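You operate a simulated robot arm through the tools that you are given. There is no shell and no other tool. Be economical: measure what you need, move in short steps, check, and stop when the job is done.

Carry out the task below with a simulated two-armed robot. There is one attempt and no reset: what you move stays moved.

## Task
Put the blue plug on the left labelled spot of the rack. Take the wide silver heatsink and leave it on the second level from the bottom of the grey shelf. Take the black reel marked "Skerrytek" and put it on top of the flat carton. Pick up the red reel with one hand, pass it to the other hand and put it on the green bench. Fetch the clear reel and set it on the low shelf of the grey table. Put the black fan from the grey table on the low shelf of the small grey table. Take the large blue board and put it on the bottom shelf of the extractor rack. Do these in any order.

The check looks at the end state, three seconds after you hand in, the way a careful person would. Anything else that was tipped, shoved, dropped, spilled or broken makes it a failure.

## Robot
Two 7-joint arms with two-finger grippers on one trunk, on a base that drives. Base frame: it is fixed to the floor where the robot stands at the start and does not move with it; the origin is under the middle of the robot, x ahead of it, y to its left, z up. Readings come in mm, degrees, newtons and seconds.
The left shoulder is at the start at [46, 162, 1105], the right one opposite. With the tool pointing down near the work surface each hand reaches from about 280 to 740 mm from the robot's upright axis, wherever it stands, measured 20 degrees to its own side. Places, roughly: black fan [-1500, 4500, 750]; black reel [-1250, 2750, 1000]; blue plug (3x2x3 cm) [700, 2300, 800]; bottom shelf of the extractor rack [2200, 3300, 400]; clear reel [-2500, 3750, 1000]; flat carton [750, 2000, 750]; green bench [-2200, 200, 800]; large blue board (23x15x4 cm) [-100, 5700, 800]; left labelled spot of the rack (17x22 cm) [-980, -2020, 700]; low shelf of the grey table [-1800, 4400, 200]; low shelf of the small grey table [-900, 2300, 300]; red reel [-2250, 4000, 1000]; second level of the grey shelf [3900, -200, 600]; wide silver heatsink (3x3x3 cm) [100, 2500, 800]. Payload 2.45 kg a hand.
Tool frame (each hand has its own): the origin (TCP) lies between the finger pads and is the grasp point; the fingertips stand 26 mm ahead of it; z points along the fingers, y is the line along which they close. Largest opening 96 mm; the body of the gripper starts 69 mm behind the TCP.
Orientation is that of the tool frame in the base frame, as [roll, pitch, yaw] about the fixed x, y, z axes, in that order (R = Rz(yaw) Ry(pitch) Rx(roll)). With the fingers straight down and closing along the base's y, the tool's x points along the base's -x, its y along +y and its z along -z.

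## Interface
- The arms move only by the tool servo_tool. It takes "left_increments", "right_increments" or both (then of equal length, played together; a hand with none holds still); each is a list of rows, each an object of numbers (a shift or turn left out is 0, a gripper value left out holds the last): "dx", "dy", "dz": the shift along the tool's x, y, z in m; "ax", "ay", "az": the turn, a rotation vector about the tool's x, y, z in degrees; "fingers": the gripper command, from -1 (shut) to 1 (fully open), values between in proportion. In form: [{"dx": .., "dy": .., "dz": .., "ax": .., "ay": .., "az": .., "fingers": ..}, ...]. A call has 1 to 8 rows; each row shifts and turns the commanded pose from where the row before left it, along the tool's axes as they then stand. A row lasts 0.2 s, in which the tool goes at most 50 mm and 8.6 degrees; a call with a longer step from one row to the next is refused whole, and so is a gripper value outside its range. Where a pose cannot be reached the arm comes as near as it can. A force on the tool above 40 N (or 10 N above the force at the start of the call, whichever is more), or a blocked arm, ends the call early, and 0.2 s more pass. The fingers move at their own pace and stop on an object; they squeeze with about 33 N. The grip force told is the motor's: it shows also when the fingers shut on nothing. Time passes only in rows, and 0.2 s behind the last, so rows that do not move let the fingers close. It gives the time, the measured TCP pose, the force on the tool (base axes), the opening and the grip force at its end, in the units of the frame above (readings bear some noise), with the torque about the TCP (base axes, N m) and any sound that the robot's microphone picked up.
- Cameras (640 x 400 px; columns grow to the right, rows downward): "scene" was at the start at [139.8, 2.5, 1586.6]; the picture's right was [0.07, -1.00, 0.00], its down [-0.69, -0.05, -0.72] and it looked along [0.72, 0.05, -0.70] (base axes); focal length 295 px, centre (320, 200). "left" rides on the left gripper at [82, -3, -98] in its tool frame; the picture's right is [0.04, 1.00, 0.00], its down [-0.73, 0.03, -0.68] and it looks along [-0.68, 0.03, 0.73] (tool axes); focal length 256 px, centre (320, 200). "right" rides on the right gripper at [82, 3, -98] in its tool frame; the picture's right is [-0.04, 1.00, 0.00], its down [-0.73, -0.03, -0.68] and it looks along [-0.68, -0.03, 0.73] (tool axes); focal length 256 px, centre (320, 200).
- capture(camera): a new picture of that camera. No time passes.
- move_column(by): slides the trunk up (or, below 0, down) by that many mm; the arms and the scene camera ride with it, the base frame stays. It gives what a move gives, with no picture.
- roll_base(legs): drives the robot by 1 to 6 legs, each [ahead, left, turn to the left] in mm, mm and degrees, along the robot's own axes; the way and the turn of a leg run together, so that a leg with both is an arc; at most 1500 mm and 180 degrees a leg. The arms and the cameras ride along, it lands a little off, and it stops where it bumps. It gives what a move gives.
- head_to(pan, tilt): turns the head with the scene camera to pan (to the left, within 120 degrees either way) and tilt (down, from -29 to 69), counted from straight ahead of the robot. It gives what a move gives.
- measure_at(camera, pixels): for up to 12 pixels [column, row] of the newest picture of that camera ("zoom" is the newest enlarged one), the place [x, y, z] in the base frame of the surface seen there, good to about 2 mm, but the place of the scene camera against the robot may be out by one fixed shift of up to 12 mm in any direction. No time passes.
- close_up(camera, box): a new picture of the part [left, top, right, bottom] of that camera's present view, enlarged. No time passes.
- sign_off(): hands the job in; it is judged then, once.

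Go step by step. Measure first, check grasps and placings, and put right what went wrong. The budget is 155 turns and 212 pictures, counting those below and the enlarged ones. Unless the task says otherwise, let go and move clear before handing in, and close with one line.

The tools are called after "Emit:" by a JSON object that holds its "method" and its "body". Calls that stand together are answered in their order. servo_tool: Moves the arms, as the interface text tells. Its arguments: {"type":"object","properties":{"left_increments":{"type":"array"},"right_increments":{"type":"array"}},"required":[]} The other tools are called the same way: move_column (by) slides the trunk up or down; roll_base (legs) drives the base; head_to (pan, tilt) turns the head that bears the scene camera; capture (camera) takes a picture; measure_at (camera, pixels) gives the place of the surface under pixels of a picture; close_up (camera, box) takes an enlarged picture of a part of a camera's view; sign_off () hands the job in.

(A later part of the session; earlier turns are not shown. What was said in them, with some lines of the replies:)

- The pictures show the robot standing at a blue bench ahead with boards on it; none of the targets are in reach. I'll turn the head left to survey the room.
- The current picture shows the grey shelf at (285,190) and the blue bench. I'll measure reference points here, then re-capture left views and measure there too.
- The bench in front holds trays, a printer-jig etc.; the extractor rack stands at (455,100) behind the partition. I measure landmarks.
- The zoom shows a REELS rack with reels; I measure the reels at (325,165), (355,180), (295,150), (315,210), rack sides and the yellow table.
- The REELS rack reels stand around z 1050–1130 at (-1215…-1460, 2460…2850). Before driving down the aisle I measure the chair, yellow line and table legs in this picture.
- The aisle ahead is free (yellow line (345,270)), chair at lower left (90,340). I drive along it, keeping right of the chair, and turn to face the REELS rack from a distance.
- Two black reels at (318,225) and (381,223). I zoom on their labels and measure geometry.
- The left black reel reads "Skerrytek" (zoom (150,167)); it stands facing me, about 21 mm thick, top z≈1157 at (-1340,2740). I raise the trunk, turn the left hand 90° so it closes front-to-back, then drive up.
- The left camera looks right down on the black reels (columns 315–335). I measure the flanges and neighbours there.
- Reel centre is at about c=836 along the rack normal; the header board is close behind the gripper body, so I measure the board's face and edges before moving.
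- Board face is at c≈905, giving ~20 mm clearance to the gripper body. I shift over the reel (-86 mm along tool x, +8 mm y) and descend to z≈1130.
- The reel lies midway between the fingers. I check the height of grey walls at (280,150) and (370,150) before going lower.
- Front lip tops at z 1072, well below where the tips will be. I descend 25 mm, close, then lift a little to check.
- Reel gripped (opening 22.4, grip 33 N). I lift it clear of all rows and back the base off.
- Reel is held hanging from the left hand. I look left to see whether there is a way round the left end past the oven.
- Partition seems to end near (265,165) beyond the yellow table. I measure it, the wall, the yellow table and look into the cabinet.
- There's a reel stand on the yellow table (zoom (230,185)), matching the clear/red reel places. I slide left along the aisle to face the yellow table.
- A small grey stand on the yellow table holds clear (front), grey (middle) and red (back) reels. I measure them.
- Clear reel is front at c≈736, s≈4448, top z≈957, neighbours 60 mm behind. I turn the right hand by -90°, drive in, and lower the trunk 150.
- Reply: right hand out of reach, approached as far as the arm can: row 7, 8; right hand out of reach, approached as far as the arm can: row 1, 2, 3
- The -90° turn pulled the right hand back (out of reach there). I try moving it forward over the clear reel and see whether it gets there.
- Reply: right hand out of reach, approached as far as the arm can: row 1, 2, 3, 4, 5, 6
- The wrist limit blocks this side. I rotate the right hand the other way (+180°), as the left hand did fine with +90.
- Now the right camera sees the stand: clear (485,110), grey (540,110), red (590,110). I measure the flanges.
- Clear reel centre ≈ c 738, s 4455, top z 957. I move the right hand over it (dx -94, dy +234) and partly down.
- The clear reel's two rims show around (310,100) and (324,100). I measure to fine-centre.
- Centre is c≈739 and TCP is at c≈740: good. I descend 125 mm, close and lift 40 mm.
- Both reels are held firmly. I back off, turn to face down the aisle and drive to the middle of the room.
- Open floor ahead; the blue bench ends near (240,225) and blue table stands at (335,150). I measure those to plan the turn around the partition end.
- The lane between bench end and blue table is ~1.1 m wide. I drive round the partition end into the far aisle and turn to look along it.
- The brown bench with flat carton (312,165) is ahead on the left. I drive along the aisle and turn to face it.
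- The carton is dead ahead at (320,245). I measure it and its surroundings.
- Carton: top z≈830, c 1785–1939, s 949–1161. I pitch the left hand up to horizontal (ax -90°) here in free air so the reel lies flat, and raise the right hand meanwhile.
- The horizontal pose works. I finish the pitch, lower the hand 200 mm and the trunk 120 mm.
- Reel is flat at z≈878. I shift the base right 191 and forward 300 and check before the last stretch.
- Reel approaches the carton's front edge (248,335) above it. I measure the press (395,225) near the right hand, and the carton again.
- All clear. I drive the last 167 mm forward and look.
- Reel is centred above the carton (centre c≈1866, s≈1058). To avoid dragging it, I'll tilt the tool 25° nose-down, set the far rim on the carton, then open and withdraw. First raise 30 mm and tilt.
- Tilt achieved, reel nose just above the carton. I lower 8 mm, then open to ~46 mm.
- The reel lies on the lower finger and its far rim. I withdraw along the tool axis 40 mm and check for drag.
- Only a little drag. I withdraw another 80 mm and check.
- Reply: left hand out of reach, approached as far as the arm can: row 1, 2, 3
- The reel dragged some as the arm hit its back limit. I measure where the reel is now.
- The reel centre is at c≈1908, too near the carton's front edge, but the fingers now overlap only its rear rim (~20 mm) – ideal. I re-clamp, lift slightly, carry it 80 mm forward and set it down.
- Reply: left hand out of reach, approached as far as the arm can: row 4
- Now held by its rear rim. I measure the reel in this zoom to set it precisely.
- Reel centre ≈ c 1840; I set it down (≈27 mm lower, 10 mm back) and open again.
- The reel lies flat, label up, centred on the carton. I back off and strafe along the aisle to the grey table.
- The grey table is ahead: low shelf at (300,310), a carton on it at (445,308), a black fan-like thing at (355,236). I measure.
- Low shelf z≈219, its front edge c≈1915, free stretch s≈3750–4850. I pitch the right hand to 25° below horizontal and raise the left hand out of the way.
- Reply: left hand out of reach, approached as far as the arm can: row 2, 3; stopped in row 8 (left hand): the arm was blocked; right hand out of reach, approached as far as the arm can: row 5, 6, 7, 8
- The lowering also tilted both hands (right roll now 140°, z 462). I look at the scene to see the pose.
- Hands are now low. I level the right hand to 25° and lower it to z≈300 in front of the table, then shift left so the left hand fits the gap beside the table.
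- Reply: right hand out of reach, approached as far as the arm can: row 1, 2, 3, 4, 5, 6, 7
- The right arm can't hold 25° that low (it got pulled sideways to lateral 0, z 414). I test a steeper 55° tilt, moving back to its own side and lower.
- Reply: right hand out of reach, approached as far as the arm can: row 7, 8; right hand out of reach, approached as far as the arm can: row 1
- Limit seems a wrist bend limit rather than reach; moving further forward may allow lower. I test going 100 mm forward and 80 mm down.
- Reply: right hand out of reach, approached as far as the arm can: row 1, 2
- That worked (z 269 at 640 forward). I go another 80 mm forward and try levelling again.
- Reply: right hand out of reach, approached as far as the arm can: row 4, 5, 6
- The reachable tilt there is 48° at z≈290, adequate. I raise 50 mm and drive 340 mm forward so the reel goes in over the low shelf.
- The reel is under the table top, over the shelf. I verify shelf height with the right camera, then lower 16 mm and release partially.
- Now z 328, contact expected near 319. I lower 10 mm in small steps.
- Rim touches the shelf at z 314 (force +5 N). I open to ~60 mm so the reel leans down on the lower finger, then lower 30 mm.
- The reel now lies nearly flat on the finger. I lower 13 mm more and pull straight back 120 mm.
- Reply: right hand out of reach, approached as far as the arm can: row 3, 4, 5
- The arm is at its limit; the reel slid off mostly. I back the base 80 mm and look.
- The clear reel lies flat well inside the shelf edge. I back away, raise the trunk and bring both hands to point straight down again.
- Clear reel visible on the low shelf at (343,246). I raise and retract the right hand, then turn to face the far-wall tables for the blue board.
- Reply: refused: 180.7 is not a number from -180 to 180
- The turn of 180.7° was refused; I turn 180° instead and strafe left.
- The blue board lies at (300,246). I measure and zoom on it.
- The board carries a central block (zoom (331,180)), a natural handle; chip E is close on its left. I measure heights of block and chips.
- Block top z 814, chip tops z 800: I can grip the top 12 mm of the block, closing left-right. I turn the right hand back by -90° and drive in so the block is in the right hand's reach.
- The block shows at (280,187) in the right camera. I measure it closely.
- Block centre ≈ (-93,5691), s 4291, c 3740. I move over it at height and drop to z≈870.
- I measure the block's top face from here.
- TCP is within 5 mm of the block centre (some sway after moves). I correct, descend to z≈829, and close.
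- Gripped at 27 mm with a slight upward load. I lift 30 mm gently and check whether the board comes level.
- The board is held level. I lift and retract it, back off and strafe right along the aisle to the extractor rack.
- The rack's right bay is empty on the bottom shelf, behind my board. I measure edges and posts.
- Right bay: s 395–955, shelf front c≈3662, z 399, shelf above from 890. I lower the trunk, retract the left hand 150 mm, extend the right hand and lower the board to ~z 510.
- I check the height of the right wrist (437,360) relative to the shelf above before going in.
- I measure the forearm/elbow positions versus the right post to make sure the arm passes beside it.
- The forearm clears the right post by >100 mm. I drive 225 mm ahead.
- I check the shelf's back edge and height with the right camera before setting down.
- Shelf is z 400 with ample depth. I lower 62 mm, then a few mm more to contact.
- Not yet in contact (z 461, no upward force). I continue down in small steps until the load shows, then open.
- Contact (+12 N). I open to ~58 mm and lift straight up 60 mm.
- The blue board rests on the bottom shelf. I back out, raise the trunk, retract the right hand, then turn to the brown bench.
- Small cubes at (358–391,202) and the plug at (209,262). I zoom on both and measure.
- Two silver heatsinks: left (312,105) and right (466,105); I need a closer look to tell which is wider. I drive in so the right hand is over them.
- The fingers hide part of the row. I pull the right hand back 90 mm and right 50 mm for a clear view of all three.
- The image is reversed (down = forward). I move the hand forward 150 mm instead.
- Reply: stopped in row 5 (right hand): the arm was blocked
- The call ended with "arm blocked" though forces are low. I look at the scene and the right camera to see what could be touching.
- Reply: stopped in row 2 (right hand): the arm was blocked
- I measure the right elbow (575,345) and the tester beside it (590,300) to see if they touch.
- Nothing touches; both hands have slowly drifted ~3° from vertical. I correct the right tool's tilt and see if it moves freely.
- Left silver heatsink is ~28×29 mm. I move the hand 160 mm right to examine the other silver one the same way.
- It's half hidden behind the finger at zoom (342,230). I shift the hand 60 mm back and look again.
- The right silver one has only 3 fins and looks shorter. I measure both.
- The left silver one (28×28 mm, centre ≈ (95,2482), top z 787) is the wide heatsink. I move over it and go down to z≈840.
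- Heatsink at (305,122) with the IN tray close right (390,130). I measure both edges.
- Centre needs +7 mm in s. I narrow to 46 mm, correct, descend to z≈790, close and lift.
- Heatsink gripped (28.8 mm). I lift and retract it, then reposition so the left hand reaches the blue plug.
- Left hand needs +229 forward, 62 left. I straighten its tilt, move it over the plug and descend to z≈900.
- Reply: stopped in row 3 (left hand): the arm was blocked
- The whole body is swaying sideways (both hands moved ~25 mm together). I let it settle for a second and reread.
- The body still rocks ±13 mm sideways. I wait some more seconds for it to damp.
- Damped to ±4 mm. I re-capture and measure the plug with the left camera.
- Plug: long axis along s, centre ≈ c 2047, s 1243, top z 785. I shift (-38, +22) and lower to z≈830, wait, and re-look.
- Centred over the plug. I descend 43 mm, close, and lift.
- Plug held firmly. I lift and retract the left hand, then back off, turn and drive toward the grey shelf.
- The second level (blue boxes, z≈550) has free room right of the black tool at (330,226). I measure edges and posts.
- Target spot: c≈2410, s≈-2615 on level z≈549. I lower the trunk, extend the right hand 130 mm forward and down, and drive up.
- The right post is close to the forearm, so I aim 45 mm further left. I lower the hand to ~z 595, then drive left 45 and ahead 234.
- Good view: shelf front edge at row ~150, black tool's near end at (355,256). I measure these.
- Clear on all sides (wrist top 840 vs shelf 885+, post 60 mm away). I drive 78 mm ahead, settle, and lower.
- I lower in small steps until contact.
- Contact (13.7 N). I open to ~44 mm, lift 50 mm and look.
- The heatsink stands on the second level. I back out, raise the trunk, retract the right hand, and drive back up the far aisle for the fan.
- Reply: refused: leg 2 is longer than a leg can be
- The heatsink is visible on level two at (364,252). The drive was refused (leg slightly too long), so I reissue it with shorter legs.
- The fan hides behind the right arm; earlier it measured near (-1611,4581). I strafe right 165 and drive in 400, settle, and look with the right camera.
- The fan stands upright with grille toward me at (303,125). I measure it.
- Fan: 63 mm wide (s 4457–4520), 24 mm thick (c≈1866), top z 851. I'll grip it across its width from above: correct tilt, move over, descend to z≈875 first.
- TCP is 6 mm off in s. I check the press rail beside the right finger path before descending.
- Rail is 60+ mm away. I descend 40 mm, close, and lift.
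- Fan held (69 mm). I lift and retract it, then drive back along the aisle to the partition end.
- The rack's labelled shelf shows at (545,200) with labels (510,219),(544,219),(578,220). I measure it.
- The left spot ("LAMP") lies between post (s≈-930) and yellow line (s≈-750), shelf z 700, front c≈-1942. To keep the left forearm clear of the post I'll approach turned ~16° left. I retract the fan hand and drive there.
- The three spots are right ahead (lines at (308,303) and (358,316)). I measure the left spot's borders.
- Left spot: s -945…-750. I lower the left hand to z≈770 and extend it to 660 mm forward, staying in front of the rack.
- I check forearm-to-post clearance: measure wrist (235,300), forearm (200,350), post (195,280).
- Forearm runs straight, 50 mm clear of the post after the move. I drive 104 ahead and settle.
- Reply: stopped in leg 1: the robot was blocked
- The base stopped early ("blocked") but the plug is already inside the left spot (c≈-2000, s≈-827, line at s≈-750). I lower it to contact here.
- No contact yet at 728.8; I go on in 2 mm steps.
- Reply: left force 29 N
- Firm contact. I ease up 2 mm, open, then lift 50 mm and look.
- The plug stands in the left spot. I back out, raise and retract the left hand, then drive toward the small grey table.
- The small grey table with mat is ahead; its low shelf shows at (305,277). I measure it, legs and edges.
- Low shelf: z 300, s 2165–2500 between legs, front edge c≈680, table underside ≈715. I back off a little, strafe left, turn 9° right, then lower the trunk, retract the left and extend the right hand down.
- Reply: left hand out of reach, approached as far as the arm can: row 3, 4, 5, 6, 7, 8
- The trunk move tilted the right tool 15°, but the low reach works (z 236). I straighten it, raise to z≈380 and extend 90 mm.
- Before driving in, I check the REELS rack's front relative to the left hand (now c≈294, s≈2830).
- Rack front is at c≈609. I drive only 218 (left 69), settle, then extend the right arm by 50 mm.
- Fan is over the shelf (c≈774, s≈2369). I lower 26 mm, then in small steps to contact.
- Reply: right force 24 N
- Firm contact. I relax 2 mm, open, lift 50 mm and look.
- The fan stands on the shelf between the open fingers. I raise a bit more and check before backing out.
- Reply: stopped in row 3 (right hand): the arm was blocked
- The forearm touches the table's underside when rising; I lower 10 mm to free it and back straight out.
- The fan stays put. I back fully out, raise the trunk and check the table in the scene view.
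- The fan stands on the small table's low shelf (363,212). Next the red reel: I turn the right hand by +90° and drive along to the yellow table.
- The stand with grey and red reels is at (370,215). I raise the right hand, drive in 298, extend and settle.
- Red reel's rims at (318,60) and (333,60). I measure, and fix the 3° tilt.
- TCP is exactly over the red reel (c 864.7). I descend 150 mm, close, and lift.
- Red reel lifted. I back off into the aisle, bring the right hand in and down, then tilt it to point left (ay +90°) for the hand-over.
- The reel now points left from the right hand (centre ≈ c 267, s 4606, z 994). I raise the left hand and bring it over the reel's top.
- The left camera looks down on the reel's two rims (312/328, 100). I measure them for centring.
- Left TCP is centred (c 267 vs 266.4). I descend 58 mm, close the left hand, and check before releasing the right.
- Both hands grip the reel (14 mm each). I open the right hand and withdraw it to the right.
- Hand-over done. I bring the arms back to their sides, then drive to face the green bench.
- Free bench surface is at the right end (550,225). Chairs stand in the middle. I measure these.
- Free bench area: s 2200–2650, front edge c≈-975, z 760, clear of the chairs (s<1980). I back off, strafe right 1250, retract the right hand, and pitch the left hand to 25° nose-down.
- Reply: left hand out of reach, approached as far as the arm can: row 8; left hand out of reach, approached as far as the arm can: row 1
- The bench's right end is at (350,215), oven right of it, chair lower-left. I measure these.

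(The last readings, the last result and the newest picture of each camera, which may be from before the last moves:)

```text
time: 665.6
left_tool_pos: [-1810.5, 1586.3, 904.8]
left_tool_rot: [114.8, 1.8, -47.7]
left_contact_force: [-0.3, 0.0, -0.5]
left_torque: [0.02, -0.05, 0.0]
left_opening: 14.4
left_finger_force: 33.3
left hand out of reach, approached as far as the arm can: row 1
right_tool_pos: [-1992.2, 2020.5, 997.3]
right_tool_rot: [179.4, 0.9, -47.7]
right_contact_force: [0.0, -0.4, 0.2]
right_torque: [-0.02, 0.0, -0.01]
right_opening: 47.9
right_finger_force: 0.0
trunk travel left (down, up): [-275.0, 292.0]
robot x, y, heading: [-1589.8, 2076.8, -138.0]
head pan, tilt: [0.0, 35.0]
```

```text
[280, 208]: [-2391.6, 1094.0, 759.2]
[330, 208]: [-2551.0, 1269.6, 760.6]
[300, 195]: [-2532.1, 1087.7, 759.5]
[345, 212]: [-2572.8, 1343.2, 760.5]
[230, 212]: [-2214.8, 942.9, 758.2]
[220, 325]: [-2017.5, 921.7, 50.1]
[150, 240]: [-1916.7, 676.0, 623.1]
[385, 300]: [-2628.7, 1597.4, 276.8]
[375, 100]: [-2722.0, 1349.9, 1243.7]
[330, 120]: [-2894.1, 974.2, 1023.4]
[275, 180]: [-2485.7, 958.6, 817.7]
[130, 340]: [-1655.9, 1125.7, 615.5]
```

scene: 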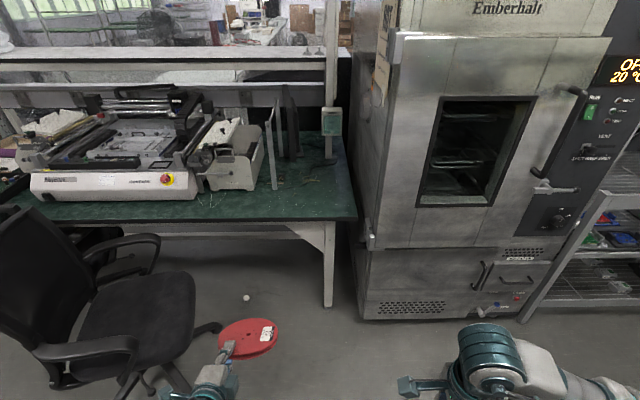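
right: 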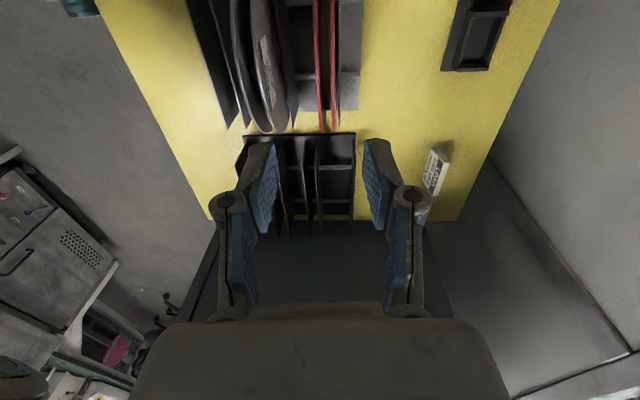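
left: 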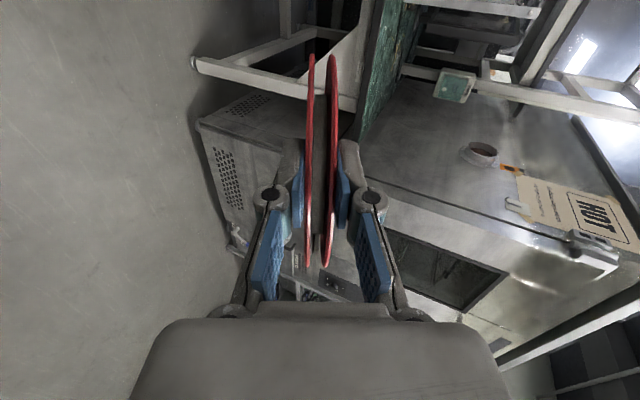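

Oven front is at c≈-885 so the base should stay back; I extend the left arm 150 mm forward, then drive right 110 and ahead 450.

Emit:
{"method": "servo_tool", "body": {"left_increments": [{"dz": 0.034, "dy": 0.0159}, {"dz": 0.034, "dy": 0.0159}, {"dz": 0.034, "dy": 0.0159}, {"dz": 0.034, "dy": 0.0159}, {}]}}

Emit:
{"method": "roll_base", "body": {"legs": [[0, -110, 0], [450, 0, 0]]}}

Emit:
{"method": "servo_tool", "body": {"left_increments": [{}, {}, {}, {}, {}, {}, {}, {}]}}

Emit:
{"method": "servo_tool", "body": {"left_increments": [{}, {}, {}, {}, {}, {}, {}, {}]}}

Emit:
{"method": "head_to", "body": {"pan": 10, "tilt": 45}}

Emit:
{"method": "capture", "body": {"camera": "scene"}}

```text
time: 666.8
left_tool_pos: [-1922.3, 1486.2, 905.1]
left_tool_rot: [114.7, 1.8, -47.6]
left_contact_force: [0.5, 0.7, -1.2]
left_torque: [0.03, -0.01, -0.02]
left_opening: 14.2
left_finger_force: 33.5
right_tool_pos: [-1992.4, 2021.2, 999.0]
right_tool_rot: [179.3, 1.0, -47.7]
right_contact_force: [-0.1, 0.7, 0.1]
right_torque: [0.0, -0.04, -0.03]
right_opening: 48.0
right_finger_force: 0.0
trunk travel left (down, up): [-275.0, 292.0]
robot x, y, heading: [-1590.1, 2073.1, -138.1]
head pan, tilt: [0.0, 35.0]
```

```text
time: 670.3
left_tool_pos: [-2336.7, 1271.2, 906.6]
left_tool_rot: [114.8, 1.3, -47.7]
left_contact_force: [-1.1, -0.2, -1.4]
left_torque: [0.06, -0.07, 0.0]
left_opening: 14.2
left_finger_force: 33.1
right_tool_pos: [-2407.8, 1808.7, 996.3]
right_tool_rot: [179.3, 0.6, -47.9]
right_contact_force: [-0.4, 0.7, 0.3]
right_torque: [-0.02, 0.03, -0.01]
right_opening: 48.1
right_finger_force: 0.1
trunk travel left (down, up): [-275.0, 292.0]
robot x, y, heading: [-1996.2, 1860.5, -138.1]
head pan, tilt: [0.0, 35.0]
```

```text
time: 672.1
left_tool_pos: [-2311.0, 1245.9, 901.6]
left_tool_rot: [114.7, 3.1, -47.5]
left_contact_force: [1.0, -1.1, -2.5]
left_torque: [0.03, -0.04, -0.05]
left_opening: 14.4
left_finger_force: 32.6
right_tool_pos: [-2381.4, 1783.0, 1004.7]
right_tool_rot: [179.0, 2.6, -47.6]
right_contact_force: [1.1, -0.3, 1.0]
right_torque: [0.03, 0.03, 0.01]
right_opening: 47.8
right_finger_force: 0.1
trunk travel left (down, up): [-275.0, 292.0]
robot x, y, heading: [-1998.4, 1854.2, -138.1]
head pan, tilt: [0.0, 35.0]
```

```text
time: 673.9
left_tool_pos: [-2305.2, 1242.5, 898.7]
left_tool_rot: [114.6, 3.5, -47.5]
left_contact_force: [1.5, -1.4, -1.2]
left_torque: [0.05, -0.01, -0.12]
left_opening: 14.2
left_finger_force: 32.9
right_tool_pos: [-2375.5, 1776.0, 1006.8]
right_tool_rot: [178.9, 2.8, -47.6]
right_contact_force: [0.6, -0.7, 0.3]
right_torque: [0.07, 0.07, 0.02]
right_opening: 47.9
right_finger_force: 0.0
trunk travel left (down, up): [-275.0, 292.0]
robot x, y, heading: [-1996.7, 1859.2, -138.3]
head pan, tilt: [0.0, 35.0]
```

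```text
time: 674.7
left_tool_pos: [-2318.0, 1254.7, 904.1]
left_tool_rot: [114.7, 2.7, -47.7]
left_contact_force: [-0.5, 0.1, -0.5]
left_torque: [0.08, -0.06, -0.02]
left_opening: 14.1
left_finger_force: 33.1
right_tool_pos: [-2388.2, 1790.5, 1003.3]
right_tool_rot: [179.2, 2.1, -47.8]
right_contact_force: [-0.2, -0.7, -0.3]
right_torque: [0.03, 0.04, 0.0]
right_opening: 48.0
right_finger_force: 0.0
trunk travel left (down, up): [-275.0, 292.0]
robot x, y, heading: [-1995.2, 1856.7, -138.1]
head pan, tilt: [10.0, 45.0]
```

```text
46 pictures are left
5 turns are left
```

scene: 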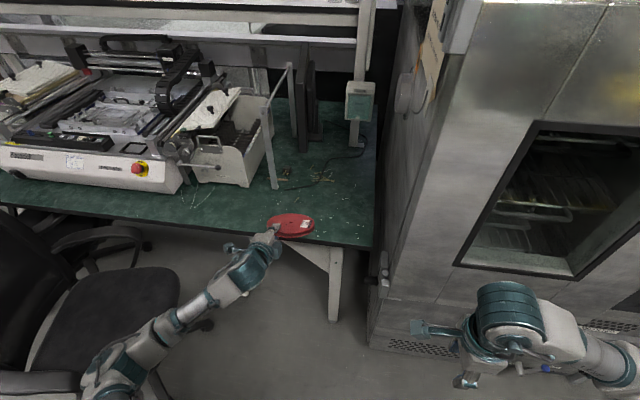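

Only 5 turns remain, so I combine: drive the last 148 mm, settle, and lower the reel's far rim to the bench, then look.

Emit:
{"method": "roll_base", "body": {"legs": [[148, -12, 0]]}}

Emit:
{"method": "servo_tool", "body": {"left_increments": [{}, {}, {}, {}, {}, {}, {}, {}]}}

Emit:
{"method": "servo_tool", "body": {"left_increments": [{}, {}, {}, {}, {}, {}, {}, {}]}}

Emit:
{"method": "servo_tool", "body": {"left_increments": [{}, {}, {}, {}, {}, {}, {}, {}]}}

Emit:
{"method": "servo_tool", "body": {"left_increments": [{"dy": -0.0145, "dz": 0.0068}, {"dy": -0.0145, "dz": 0.0068}, {"dy": -0.0145, "dz": 0.0068}, {"dy": -0.0145, "dz": 0.0068}, {}, {}, {}]}}

Emit:
{"method": "servo_tool", "body": {"left_increments": [{"dy": -0.0023, "dz": 0.0011}, {"dy": -0.0023, "dz": 0.0011}, {}]}}

Emit:
{"method": "capture", "body": {"camera": "left"}}

Emit:
{"method": "close_up", "body": {"camera": "scene", "box": [180, 180, 400, 330]}}

Emit:
{"method": "measure_at", "body": {"camera": "left", "pixels": [[150, 150], [200, 100], [312, 70], [329, 70], [312, 40], [250, 60]]}}

```text
time: 676.0
left_tool_pos: [-2451.3, 1178.9, 907.4]
left_tool_rot: [114.6, 2.1, -47.9]
left_contact_force: [-0.8, 0.4, -0.8]
left_torque: [-0.02, -0.09, 0.06]
left_opening: 14.3
left_finger_force: 33.0
right_tool_pos: [-2520.3, 1715.2, 1000.6]
right_tool_rot: [179.1, 1.4, -48.1]
right_contact_force: [-0.4, -0.5, -0.1]
right_torque: [-0.03, -0.08, 0.0]
right_opening: 47.9
right_finger_force: 0.0
trunk travel left (down, up): [-275.0, 292.0]
robot x, y, heading: [-2121.9, 1768.9, -138.5]
head pan, tilt: [10.0, 45.0]
```

```text
time: 677.8
left_tool_pos: [-2454.0, 1184.7, 910.5]
left_tool_rot: [114.4, 2.0, -48.0]
left_contact_force: [-0.7, -0.4, -1.6]
left_torque: [-0.02, -0.09, 0.03]
left_opening: 14.3
left_finger_force: 33.1
right_tool_pos: [-2523.3, 1722.3, 999.8]
right_tool_rot: [178.9, 1.2, -48.2]
right_contact_force: [-0.3, 0.0, -0.4]
right_torque: [0.0, -0.01, -0.02]
right_opening: 48.2
right_finger_force: 0.0
trunk travel left (down, up): [-275.0, 292.0]
robot x, y, heading: [-2122.2, 1773.3, -138.4]
head pan, tilt: [10.0, 45.0]
```

```text
time: 679.6
left_tool_pos: [-2451.4, 1181.5, 909.9]
left_tool_rot: [114.4, 2.0, -47.9]
left_contact_force: [-0.2, 1.2, -0.7]
left_torque: [0.01, -0.09, -0.04]
left_opening: 14.2
left_finger_force: 32.7
right_tool_pos: [-2519.8, 1717.1, 1000.9]
right_tool_rot: [179.0, 1.3, -48.1]
right_contact_force: [-0.4, -0.4, 0.2]
right_torque: [-0.03, -0.02, 0.02]
right_opening: 48.0
right_finger_force: 0.1
trunk travel left (down, up): [-275.0, 292.0]
robot x, y, heading: [-2120.4, 1769.1, -138.0]
head pan, tilt: [10.0, 45.0]
```

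```text
time: 681.4
left_tool_pos: [-2448.0, 1179.5, 907.6]
left_tool_rot: [114.4, 2.2, -47.9]
left_contact_force: [-0.1, -0.7, -1.0]
left_torque: [0.02, -0.04, 0.01]
left_opening: 14.2
left_finger_force: 33.4
right_tool_pos: [-2515.9, 1714.2, 1003.4]
right_tool_rot: [179.0, 1.6, -48.1]
right_contact_force: [0.1, 0.1, 0.2]
right_torque: [-0.01, -0.01, -0.02]
right_opening: 47.8
right_finger_force: 0.0
trunk travel left (down, up): [-275.0, 292.0]
robot x, y, heading: [-2115.6, 1771.6, -138.3]
head pan, tilt: [10.0, 45.0]
```

```text
time: 683.0
left_tool_pos: [-2448.4, 1180.5, 844.6]
left_tool_rot: [114.4, 2.3, -47.9]
left_contact_force: [-0.1, 0.1, -1.8]
left_torque: [0.03, -0.11, -0.02]
left_opening: 14.3
left_finger_force: 32.8
right_tool_pos: [-2515.9, 1713.5, 1002.4]
right_tool_rot: [179.0, 1.6, -48.1]
right_contact_force: [-0.9, -0.3, 0.1]
right_torque: [-0.01, 0.01, -0.01]
right_opening: 48.2
right_finger_force: 0.0
trunk travel left (down, up): [-275.0, 292.0]
robot x, y, heading: [-2122.9, 1769.9, -138.3]
head pan, tilt: [10.0, 45.0]
```

```text
time: 683.8
left_tool_pos: [-2449.2, 1179.9, 838.8]
left_tool_rot: [114.4, 2.3, -47.9]
left_contact_force: [-0.1, -0.5, -1.2]
left_torque: [0.02, -0.07, -0.02]
left_opening: 14.4
left_finger_force: 32.9
right_tool_pos: [-2514.9, 1713.4, 1002.1]
right_tool_rot: [179.0, 1.6, -48.1]
right_contact_force: [-0.9, -0.4, -0.3]
right_torque: [0.0, 0.01, -0.02]
right_opening: 48.0
right_finger_force: 0.1
trunk travel left (down, up): [-275.0, 292.0]
robot x, y, heading: [-2119.1, 1772.0, -138.0]
head pan, tilt: [10.0, 45.0]
```

```text
45 pictures are left
```

left: 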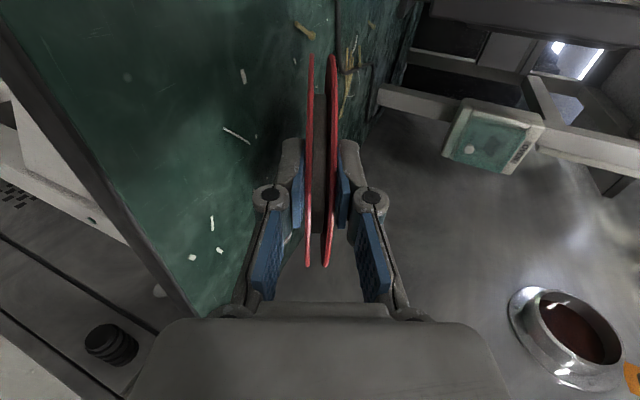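

```text
2.67 times, centred on (290, 255) of scene
```

zoom: 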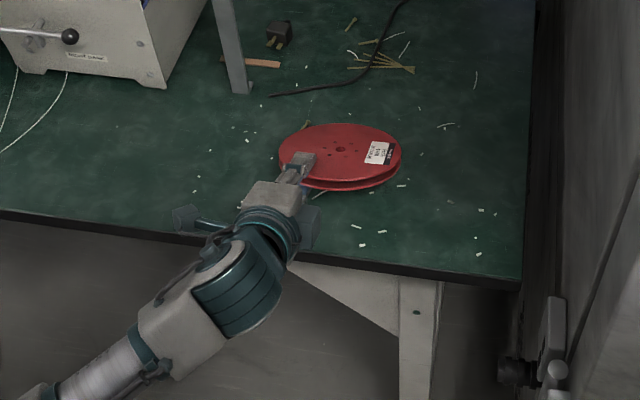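

```text
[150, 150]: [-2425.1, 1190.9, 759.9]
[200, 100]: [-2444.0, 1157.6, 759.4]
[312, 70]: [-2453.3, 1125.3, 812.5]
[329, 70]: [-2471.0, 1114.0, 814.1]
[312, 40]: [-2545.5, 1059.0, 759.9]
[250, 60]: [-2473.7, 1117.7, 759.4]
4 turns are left
```

The reel hovers just above free bench surface, z≈11 mm to go. I lower it, open, follow down, withdraw back, and check.

Emit:
{"method": "servo_tool", "body": {"left_increments": [{"dy": -0.0023, "dz": 0.0011}, {"dy": -0.0023, "dz": 0.0011}, {"dy": -0.0023, "dz": 0.0011}, {"dy": -0.0023, "dz": 0.0011}, {}]}}

Emit:
{"method": "servo_tool", "body": {"left_increments": [{"fingers": -0.5}, {"fingers": -0.2}, {"fingers": -0.04}, {}, {"dy": -0.009, "dz": 0.0042}, {"dy": -0.009, "dz": 0.0042}, {}, {}]}}

Emit:
{"method": "servo_tool", "body": {"left_increments": [{"dy": -0.0169, "dz": -0.0362}, {"dy": -0.0169, "dz": -0.0362}, {"dy": -0.0169, "dz": -0.0362}, {}]}}

Emit:
{"method": "capture", "body": {"camera": "left"}}

Emit:
{"method": "close_up", "body": {"camera": "scene", "box": [180, 180, 400, 330]}}

Emit:
{"method": "measure_at", "body": {"camera": "zoom", "pixels": [[340, 150], [340, 125], [340, 190], [300, 180], [380, 170]]}}

```text
time: 685.0
left_tool_pos: [-2450.4, 1178.6, 827.5]
left_tool_rot: [114.4, 2.4, -47.9]
left_contact_force: [0.1, -0.1, -1.5]
left_torque: [0.04, -0.09, 0.01]
left_opening: 14.4
left_finger_force: 33.4
right_tool_pos: [-2516.6, 1713.9, 1000.6]
right_tool_rot: [179.0, 1.5, -48.1]
right_contact_force: [-0.6, 0.2, -0.1]
right_torque: [0.03, -0.03, -0.01]
right_opening: 48.0
right_finger_force: 0.0
trunk travel left (down, up): [-275.0, 292.0]
robot x, y, heading: [-2115.5, 1770.0, -138.3]
head pan, tilt: [10.0, 45.0]
```

```text
time: 686.8
left_tool_pos: [-2450.6, 1178.7, 809.0]
left_tool_rot: [114.4, 2.4, -48.0]
left_contact_force: [-0.1, 0.3, 0.1]
left_torque: [-0.02, 0.01, 0.03]
left_opening: 46.3
left_finger_force: 0.1
right_tool_pos: [-2516.1, 1713.8, 1001.9]
right_tool_rot: [178.9, 1.5, -48.1]
right_contact_force: [0.5, -0.4, -0.2]
right_torque: [0.01, 0.02, 0.0]
right_opening: 48.0
right_finger_force: 0.1
trunk travel left (down, up): [-275.0, 292.0]
robot x, y, heading: [-2115.9, 1772.7, -138.1]
head pan, tilt: [10.0, 45.0]
```

```text
time: 687.8
left_tool_pos: [-2362.7, 1260.8, 807.4]
left_tool_rot: [114.5, 2.3, -47.9]
left_contact_force: [-0.5, 0.5, 0.0]
left_torque: [0.02, 0.02, -0.02]
left_opening: 46.3
left_finger_force: 0.2
right_tool_pos: [-2515.7, 1713.7, 1002.6]
right_tool_rot: [179.0, 1.7, -48.2]
right_contact_force: [0.8, 0.2, 0.2]
right_torque: [-0.01, -0.02, 0.0]
right_opening: 48.0
right_finger_force: 0.0
trunk travel left (down, up): [-275.0, 292.0]
robot x, y, heading: [-2118.1, 1769.6, -138.4]
head pan, tilt: [10.0, 45.0]
```

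```text
43 pictures are left
```

left: 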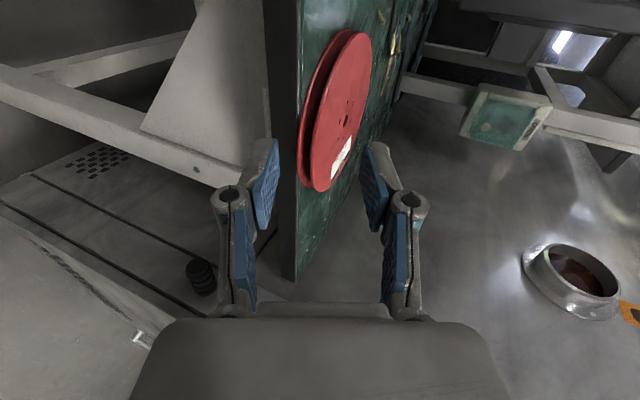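

```text
2.67 times, centred on (290, 255) of scene
```

zoom: 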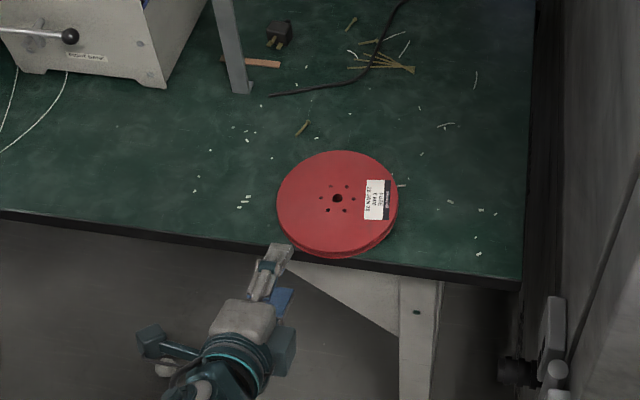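

```text
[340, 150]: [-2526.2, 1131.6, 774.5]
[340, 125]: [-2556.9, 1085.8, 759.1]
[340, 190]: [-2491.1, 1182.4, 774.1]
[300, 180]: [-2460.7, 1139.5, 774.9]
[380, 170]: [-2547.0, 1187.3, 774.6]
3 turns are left
```

The red reel lies flat on the green bench (all points z≈774.5) and the fingers are clear of it. I back away and take a last look.

Emit:
{"method": "roll_base", "body": {"legs": [[-300, 0, 0]]}}

Emit:
{"method": "capture", "body": {"camera": "scene"}}

```text
time: 689.9
left_tool_pos: [-2139.5, 1460.6, 808.7]
left_tool_rot: [114.4, 2.3, -48.1]
left_contact_force: [0.0, -0.6, 0.0]
left_torque: [0.01, -0.01, -0.02]
left_opening: 46.0
left_finger_force: 0.0
right_tool_pos: [-2291.2, 1914.7, 1001.7]
right_tool_rot: [179.0, 1.6, -48.2]
right_contact_force: [0.4, 0.4, 0.4]
right_torque: [-0.02, 0.01, 0.0]
right_opening: 47.8
right_finger_force: 0.2
trunk travel left (down, up): [-275.0, 292.0]
robot x, y, heading: [-1892.8, 1970.8, -138.3]
head pan, tilt: [10.0, 45.0]
```

```text
41 pictures are left
2 turns are left
```

scene: 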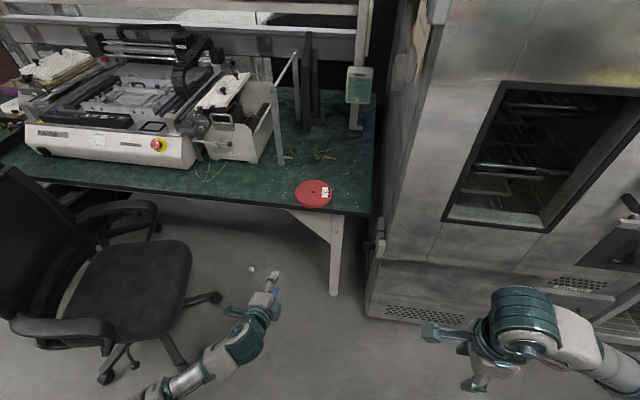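

The red reel rests flat on the green bench at (313,193) with both hands clear, and all seven items are placed, so I hand in.

Emit:
{"method": "sign_off", "body": {}}

```text
The job is handed in.
```

All seven items are where you asked and the job is handed in; the red reel was passed from the right hand to the left, and it lies flat but very close to the front edge of the green bench.
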